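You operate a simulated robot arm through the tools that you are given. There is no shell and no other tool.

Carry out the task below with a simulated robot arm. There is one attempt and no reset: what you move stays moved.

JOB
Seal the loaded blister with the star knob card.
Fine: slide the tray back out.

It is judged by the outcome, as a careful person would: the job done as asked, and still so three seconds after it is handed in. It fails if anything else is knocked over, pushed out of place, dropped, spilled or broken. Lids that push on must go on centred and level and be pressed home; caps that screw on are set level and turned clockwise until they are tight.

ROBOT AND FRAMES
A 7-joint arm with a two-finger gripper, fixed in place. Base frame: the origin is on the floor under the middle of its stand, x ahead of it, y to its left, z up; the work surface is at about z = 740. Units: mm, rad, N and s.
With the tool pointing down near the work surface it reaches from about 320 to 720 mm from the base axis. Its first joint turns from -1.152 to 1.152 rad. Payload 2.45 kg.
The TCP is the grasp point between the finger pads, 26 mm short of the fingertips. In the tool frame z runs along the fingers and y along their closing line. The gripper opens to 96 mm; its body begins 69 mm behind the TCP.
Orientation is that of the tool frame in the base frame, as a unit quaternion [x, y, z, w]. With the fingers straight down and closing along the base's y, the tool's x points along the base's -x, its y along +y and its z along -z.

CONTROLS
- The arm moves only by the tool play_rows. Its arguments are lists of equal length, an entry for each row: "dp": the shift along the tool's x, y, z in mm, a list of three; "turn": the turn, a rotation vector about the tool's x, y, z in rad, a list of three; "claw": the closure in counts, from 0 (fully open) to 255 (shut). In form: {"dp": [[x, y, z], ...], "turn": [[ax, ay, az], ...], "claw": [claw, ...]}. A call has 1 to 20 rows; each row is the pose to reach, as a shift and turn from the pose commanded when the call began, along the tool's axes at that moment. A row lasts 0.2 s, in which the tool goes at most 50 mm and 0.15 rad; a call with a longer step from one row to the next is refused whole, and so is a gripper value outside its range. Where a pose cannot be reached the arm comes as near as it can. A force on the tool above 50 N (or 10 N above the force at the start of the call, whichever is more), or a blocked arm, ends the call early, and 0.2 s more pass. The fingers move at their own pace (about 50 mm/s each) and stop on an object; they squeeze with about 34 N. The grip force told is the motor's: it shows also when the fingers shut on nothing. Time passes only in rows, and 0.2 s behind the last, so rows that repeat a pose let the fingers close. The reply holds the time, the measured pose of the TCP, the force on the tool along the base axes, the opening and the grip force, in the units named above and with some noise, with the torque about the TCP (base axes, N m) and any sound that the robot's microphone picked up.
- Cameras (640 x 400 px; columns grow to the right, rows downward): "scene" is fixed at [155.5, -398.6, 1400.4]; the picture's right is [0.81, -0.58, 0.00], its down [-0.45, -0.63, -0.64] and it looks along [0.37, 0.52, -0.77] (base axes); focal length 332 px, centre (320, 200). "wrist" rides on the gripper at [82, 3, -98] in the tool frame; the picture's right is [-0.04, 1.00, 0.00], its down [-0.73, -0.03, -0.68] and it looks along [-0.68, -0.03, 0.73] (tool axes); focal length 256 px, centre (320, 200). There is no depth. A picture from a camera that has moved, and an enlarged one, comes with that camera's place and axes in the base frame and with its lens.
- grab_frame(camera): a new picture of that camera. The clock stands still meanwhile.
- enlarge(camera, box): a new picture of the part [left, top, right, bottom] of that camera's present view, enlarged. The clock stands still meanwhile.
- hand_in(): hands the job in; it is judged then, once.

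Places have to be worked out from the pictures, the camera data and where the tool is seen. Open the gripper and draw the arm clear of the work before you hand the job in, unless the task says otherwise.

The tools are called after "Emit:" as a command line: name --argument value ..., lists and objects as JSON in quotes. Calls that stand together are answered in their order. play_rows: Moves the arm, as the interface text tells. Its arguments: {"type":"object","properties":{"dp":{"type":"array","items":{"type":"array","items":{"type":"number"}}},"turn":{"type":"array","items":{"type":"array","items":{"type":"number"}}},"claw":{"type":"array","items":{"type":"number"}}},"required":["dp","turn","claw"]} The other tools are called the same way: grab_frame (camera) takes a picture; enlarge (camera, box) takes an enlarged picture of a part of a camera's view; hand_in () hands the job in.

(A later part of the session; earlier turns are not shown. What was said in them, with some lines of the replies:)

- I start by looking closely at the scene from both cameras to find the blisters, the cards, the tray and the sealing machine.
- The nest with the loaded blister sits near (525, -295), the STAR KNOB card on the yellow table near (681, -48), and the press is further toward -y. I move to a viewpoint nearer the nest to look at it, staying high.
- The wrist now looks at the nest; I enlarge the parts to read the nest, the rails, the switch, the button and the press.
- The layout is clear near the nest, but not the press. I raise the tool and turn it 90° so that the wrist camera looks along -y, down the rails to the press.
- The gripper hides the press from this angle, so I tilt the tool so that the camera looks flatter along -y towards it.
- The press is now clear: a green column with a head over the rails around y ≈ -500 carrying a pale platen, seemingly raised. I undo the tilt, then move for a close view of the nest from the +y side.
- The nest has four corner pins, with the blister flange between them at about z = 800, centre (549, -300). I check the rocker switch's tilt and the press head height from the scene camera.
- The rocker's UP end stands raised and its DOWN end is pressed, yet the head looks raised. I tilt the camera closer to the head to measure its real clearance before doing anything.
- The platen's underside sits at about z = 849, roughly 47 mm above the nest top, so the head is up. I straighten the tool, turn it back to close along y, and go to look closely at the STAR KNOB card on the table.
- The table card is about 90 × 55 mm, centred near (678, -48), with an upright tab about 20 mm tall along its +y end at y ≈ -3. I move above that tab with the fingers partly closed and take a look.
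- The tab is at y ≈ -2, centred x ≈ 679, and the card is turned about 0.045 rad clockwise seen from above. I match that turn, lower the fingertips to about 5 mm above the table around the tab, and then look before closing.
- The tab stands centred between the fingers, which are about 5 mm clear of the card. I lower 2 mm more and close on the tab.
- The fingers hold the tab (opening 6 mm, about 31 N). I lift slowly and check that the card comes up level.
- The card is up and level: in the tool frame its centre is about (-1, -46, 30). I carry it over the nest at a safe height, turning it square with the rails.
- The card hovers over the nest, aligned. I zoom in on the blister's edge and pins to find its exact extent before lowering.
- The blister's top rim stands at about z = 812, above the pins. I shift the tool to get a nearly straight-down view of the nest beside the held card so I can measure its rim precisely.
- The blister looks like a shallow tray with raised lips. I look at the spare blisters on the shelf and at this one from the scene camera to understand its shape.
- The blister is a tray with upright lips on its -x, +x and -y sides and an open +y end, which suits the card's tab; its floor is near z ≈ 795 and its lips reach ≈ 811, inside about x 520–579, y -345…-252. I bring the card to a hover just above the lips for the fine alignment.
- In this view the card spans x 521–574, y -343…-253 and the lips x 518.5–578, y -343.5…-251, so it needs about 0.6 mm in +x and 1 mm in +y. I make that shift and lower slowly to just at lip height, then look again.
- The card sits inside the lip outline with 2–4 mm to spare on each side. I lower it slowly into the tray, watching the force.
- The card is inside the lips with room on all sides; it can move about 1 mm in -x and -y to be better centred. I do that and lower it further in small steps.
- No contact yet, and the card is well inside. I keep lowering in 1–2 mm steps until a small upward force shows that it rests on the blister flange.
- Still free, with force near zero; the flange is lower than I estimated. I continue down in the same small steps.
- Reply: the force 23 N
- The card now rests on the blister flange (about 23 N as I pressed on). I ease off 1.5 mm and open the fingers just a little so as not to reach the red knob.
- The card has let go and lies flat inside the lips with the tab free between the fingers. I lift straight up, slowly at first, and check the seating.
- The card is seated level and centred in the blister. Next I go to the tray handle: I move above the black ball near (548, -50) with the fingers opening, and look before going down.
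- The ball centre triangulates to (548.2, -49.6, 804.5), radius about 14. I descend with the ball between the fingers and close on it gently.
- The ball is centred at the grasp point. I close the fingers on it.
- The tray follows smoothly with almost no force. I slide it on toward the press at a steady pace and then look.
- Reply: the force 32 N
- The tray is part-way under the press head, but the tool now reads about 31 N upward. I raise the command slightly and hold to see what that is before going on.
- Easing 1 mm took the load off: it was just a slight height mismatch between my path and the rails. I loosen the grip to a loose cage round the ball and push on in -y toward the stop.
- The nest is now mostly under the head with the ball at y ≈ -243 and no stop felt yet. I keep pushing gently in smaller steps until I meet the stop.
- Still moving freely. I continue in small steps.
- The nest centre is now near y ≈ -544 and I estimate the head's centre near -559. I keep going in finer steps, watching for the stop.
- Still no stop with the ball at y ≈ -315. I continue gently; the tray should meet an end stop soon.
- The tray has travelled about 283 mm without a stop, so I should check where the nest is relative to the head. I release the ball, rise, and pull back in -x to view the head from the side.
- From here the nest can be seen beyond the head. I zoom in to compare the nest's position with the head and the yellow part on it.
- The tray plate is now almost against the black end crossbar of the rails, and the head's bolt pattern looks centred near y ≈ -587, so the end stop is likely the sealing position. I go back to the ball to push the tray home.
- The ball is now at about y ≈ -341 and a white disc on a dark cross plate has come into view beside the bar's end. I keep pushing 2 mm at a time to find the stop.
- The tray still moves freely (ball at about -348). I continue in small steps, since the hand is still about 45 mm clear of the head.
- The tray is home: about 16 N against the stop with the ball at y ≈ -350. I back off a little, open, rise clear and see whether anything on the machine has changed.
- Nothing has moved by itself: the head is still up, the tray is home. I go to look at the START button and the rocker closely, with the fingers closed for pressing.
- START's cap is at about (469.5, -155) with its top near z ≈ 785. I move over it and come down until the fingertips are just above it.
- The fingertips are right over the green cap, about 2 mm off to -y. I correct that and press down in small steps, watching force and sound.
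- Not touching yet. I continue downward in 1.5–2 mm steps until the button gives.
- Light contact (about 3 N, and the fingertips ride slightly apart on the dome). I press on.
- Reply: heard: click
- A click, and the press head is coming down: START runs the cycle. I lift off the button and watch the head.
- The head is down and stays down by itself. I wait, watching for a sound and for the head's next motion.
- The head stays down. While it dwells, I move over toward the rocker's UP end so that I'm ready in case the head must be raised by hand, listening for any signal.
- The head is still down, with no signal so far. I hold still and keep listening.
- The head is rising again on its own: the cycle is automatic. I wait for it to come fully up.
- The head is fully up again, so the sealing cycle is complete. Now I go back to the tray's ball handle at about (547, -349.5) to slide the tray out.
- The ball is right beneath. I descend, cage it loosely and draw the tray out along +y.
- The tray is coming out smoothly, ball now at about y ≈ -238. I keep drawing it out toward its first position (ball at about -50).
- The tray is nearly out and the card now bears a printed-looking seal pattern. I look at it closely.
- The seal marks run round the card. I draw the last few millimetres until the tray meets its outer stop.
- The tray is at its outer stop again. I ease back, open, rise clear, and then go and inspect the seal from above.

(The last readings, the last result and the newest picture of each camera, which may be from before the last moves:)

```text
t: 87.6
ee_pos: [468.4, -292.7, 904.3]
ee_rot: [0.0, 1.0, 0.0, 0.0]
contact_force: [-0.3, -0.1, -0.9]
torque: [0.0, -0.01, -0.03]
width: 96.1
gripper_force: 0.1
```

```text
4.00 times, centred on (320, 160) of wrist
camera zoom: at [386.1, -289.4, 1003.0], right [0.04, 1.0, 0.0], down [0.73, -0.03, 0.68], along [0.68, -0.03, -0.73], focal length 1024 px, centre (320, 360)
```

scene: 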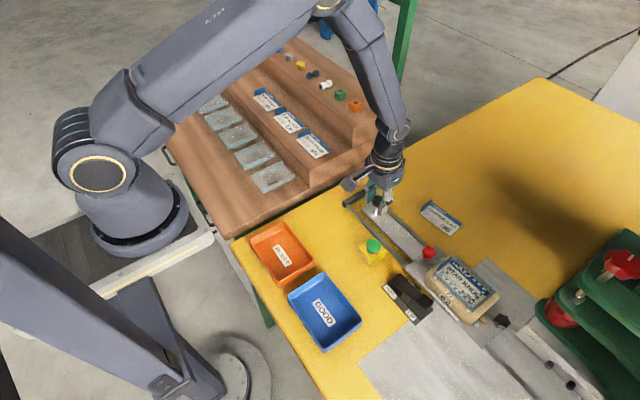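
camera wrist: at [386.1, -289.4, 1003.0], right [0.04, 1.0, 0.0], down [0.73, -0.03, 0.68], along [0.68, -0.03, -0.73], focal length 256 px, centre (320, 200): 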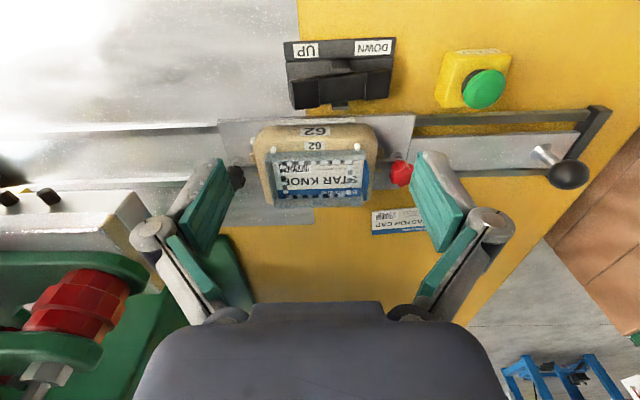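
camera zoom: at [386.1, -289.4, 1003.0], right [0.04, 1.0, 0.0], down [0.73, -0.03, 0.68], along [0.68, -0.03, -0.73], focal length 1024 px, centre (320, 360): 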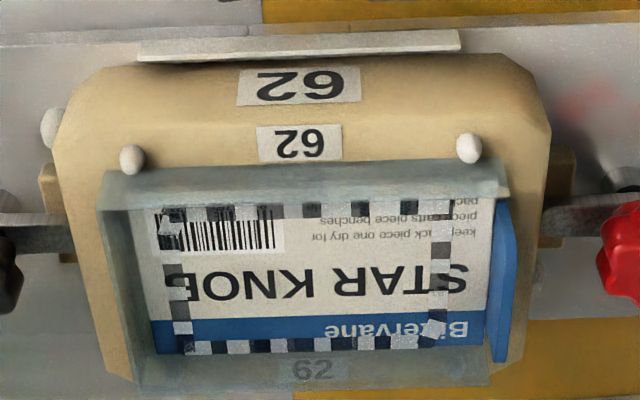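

A continuous knurled seal band now runs all round the bubble, and the card lies flat in the tray. I compare the whole scene with the start to confirm the tray is fully out and nothing else has moved.

Emit:
enlarge --camera "scene" --box '[320, 150, 520, 340]'

Emit:
grab_frame --camera "scene"

Emit:
enlarge --camera "wrist" --box '[260, 130, 380, 210]'

```text
2.11 times, centred on (420, 245) of scene
camera zoom: at [155.5, -398.6, 1400.3], right [0.81, -0.58, 0.0], down [-0.45, -0.63, -0.64], along [0.37, 0.52, -0.77], focal length 700 px, centre (110, 105)
```

zoom: 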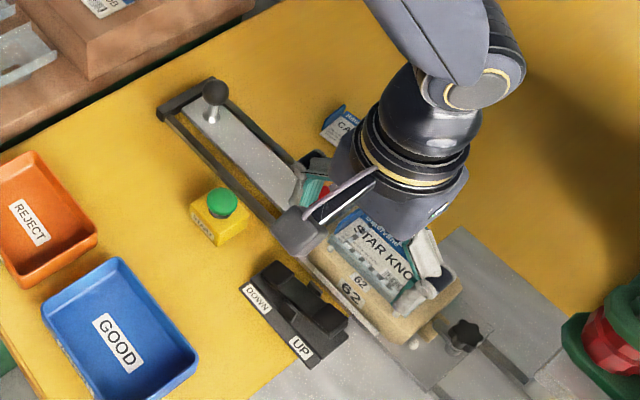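

```text
taken
```

scene: 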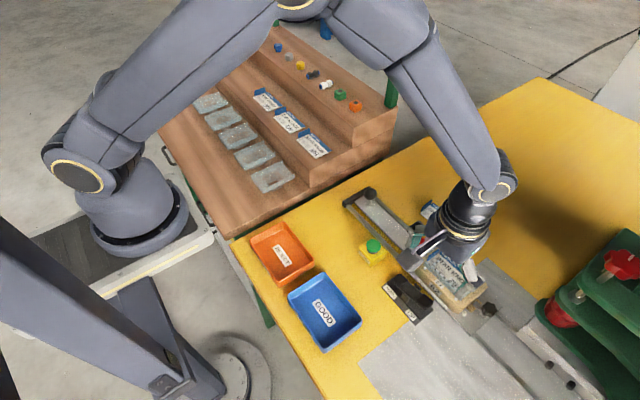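

```text
5.00 times, centred on (320, 170) of wrist
camera zoom: at [386.1, -289.4, 1003.0], right [0.04, 1.0, 0.0], down [0.73, -0.03, 0.68], along [0.68, -0.03, -0.73], focal length 1280 px, centre (320, 350)
```

zoom: 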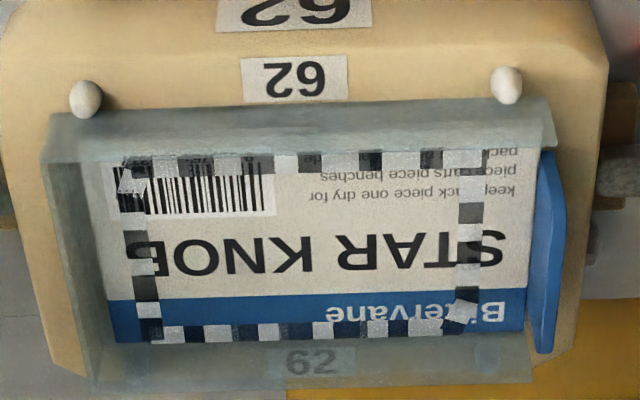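

The ball handle is exactly where it started, the seal band is complete, and the other cards, bins and parts are untouched. With the gripper open, I draw the arm up and back to its starting place.

Emit:
play_rows --dp '[[0, 0, -30], [10, 20, -65], [28, 52, -100], [46, 87, -130], [66, 125, -150], [86, 163, -165], [106, 200, -180], [122, 232, -190], [129, 245, -192]]' --turn '[[0, 0, 0], [0, 0, 0], [0, 0, 0], [0, 0, 0], [0, 0, 0], [0, 0, 0], [0, 0, 0], [0, 0, 0], [0, 0, 0]]' --claw '[0, 0, 0, 0, 0, 0, 0, 0, 0]'

Emit:
grab_frame --camera "scene"

Emit:
enlarge --camera "scene" --box '[320, 150, 520, 340]'

```text
refused: row 3 steps farther than a row can; nothing moved
```

```text
taken
```

scene: 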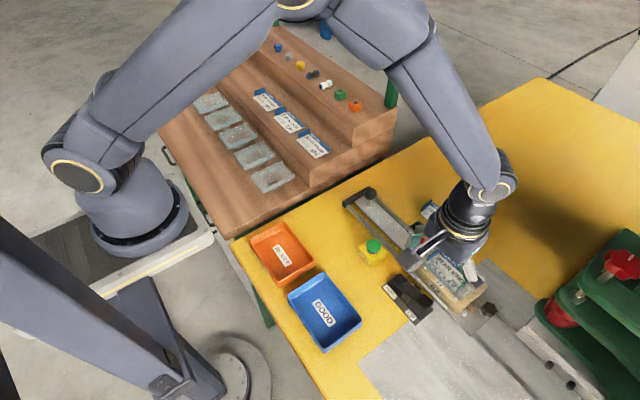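

```text
2.11 times, centred on (420, 245) of scene
camera zoom: at [155.5, -398.6, 1400.3], right [0.81, -0.58, 0.0], down [-0.45, -0.63, -0.64], along [0.37, 0.52, -0.77], focal length 700 px, centre (110, 105)
```

zoom: 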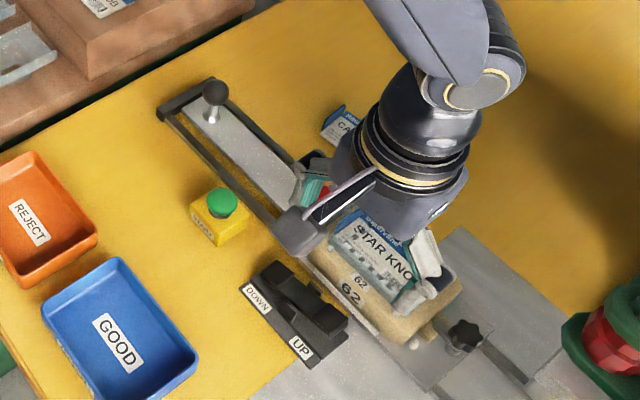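

That move was refused because one step was too long, and nothing moved. I repeat it with shorter steps.

Emit:
play_rows --dp '[[0, 0, -30], [5, 10, -65], [15, 30, -95], [30, 57, -120], [46, 87, -140], [64, 121, -155], [82, 155, -168], [98, 186, -178], [112, 213, -186], [123, 233, -190], [129, 245, -192]]' --turn '[[0, 0, 0], [0, 0, 0], [0, 0, 0], [0, 0, 0], [0, 0, 0], [0, 0, 0], [0, 0, 0], [0, 0, 0], [0, 0, 0], [0, 0, 0], [0, 0, 0]]' --claw '[0, 0, 0, 0, 0, 0, 0, 0, 0, 0, 0]'

Emit:
grab_frame --camera "scene"

Emit:
enlarge --camera "scene" --box '[320, 150, 520, 340]'

```text
t: 90.0
ee_pos: [338.1, -50.1, 1098.8]
ee_rot: [0.0, 1.0, -0.001, 0.0]
contact_force: [-0.3, -0.3, -0.1]
torque: [-0.01, 0.01, 0.01]
width: 95.8
gripper_force: 0.0
```

```text
taken
```

scene: 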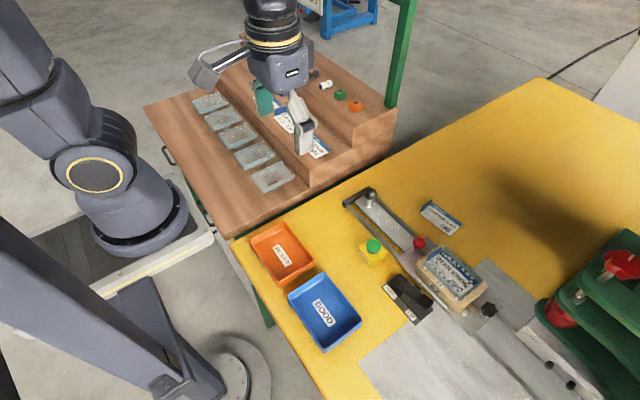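

```text
2.11 times, centred on (420, 245) of scene
camera zoom: at [155.5, -398.6, 1400.4], right [0.81, -0.58, 0.0], down [-0.45, -0.63, -0.64], along [0.37, 0.52, -0.77], focal length 700 px, centre (110, 105)
```

zoom: 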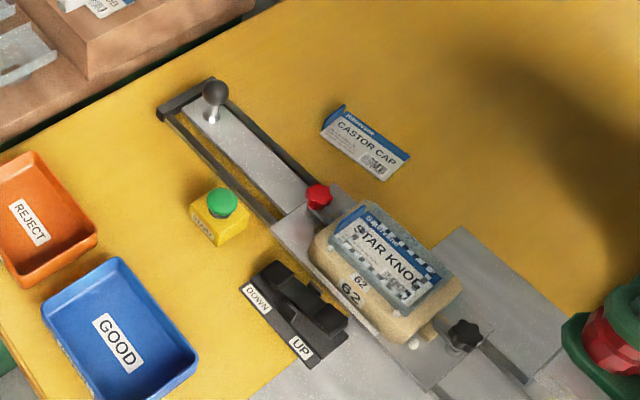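

The star knob card is sealed onto the loaded blister, and the tray is back out at its starting place. The castor cap card, bins, switch and press are as they were, and the arm is clear with the gripper open, so I hand the job in.

Emit:
hand_in

```text
The job is handed in.
```

The loaded blister is sealed with the star knob card, and the tray is back out at its outer stop. I handed the job in with the gripper open and the arm clear of the work.

- **Card:** I used the star knob card from the yellow table, not the one on the wooden shelf. It lies flat between the blister's raised edges, with its tab at the open end.
- **Sealing:** I pushed the tray in until it met the stop and pressed START once. The press came down, held for about four seconds and rose again by itself.
- **Result:** A seal band now runs all the way round the bubble. It sits about 3 mm off the card's centre, away from the tab.
- **Everything else:** I didn't touch the UP/DOWN switch. In the last picture the castor cap card, bins and switch are where they were at the start.
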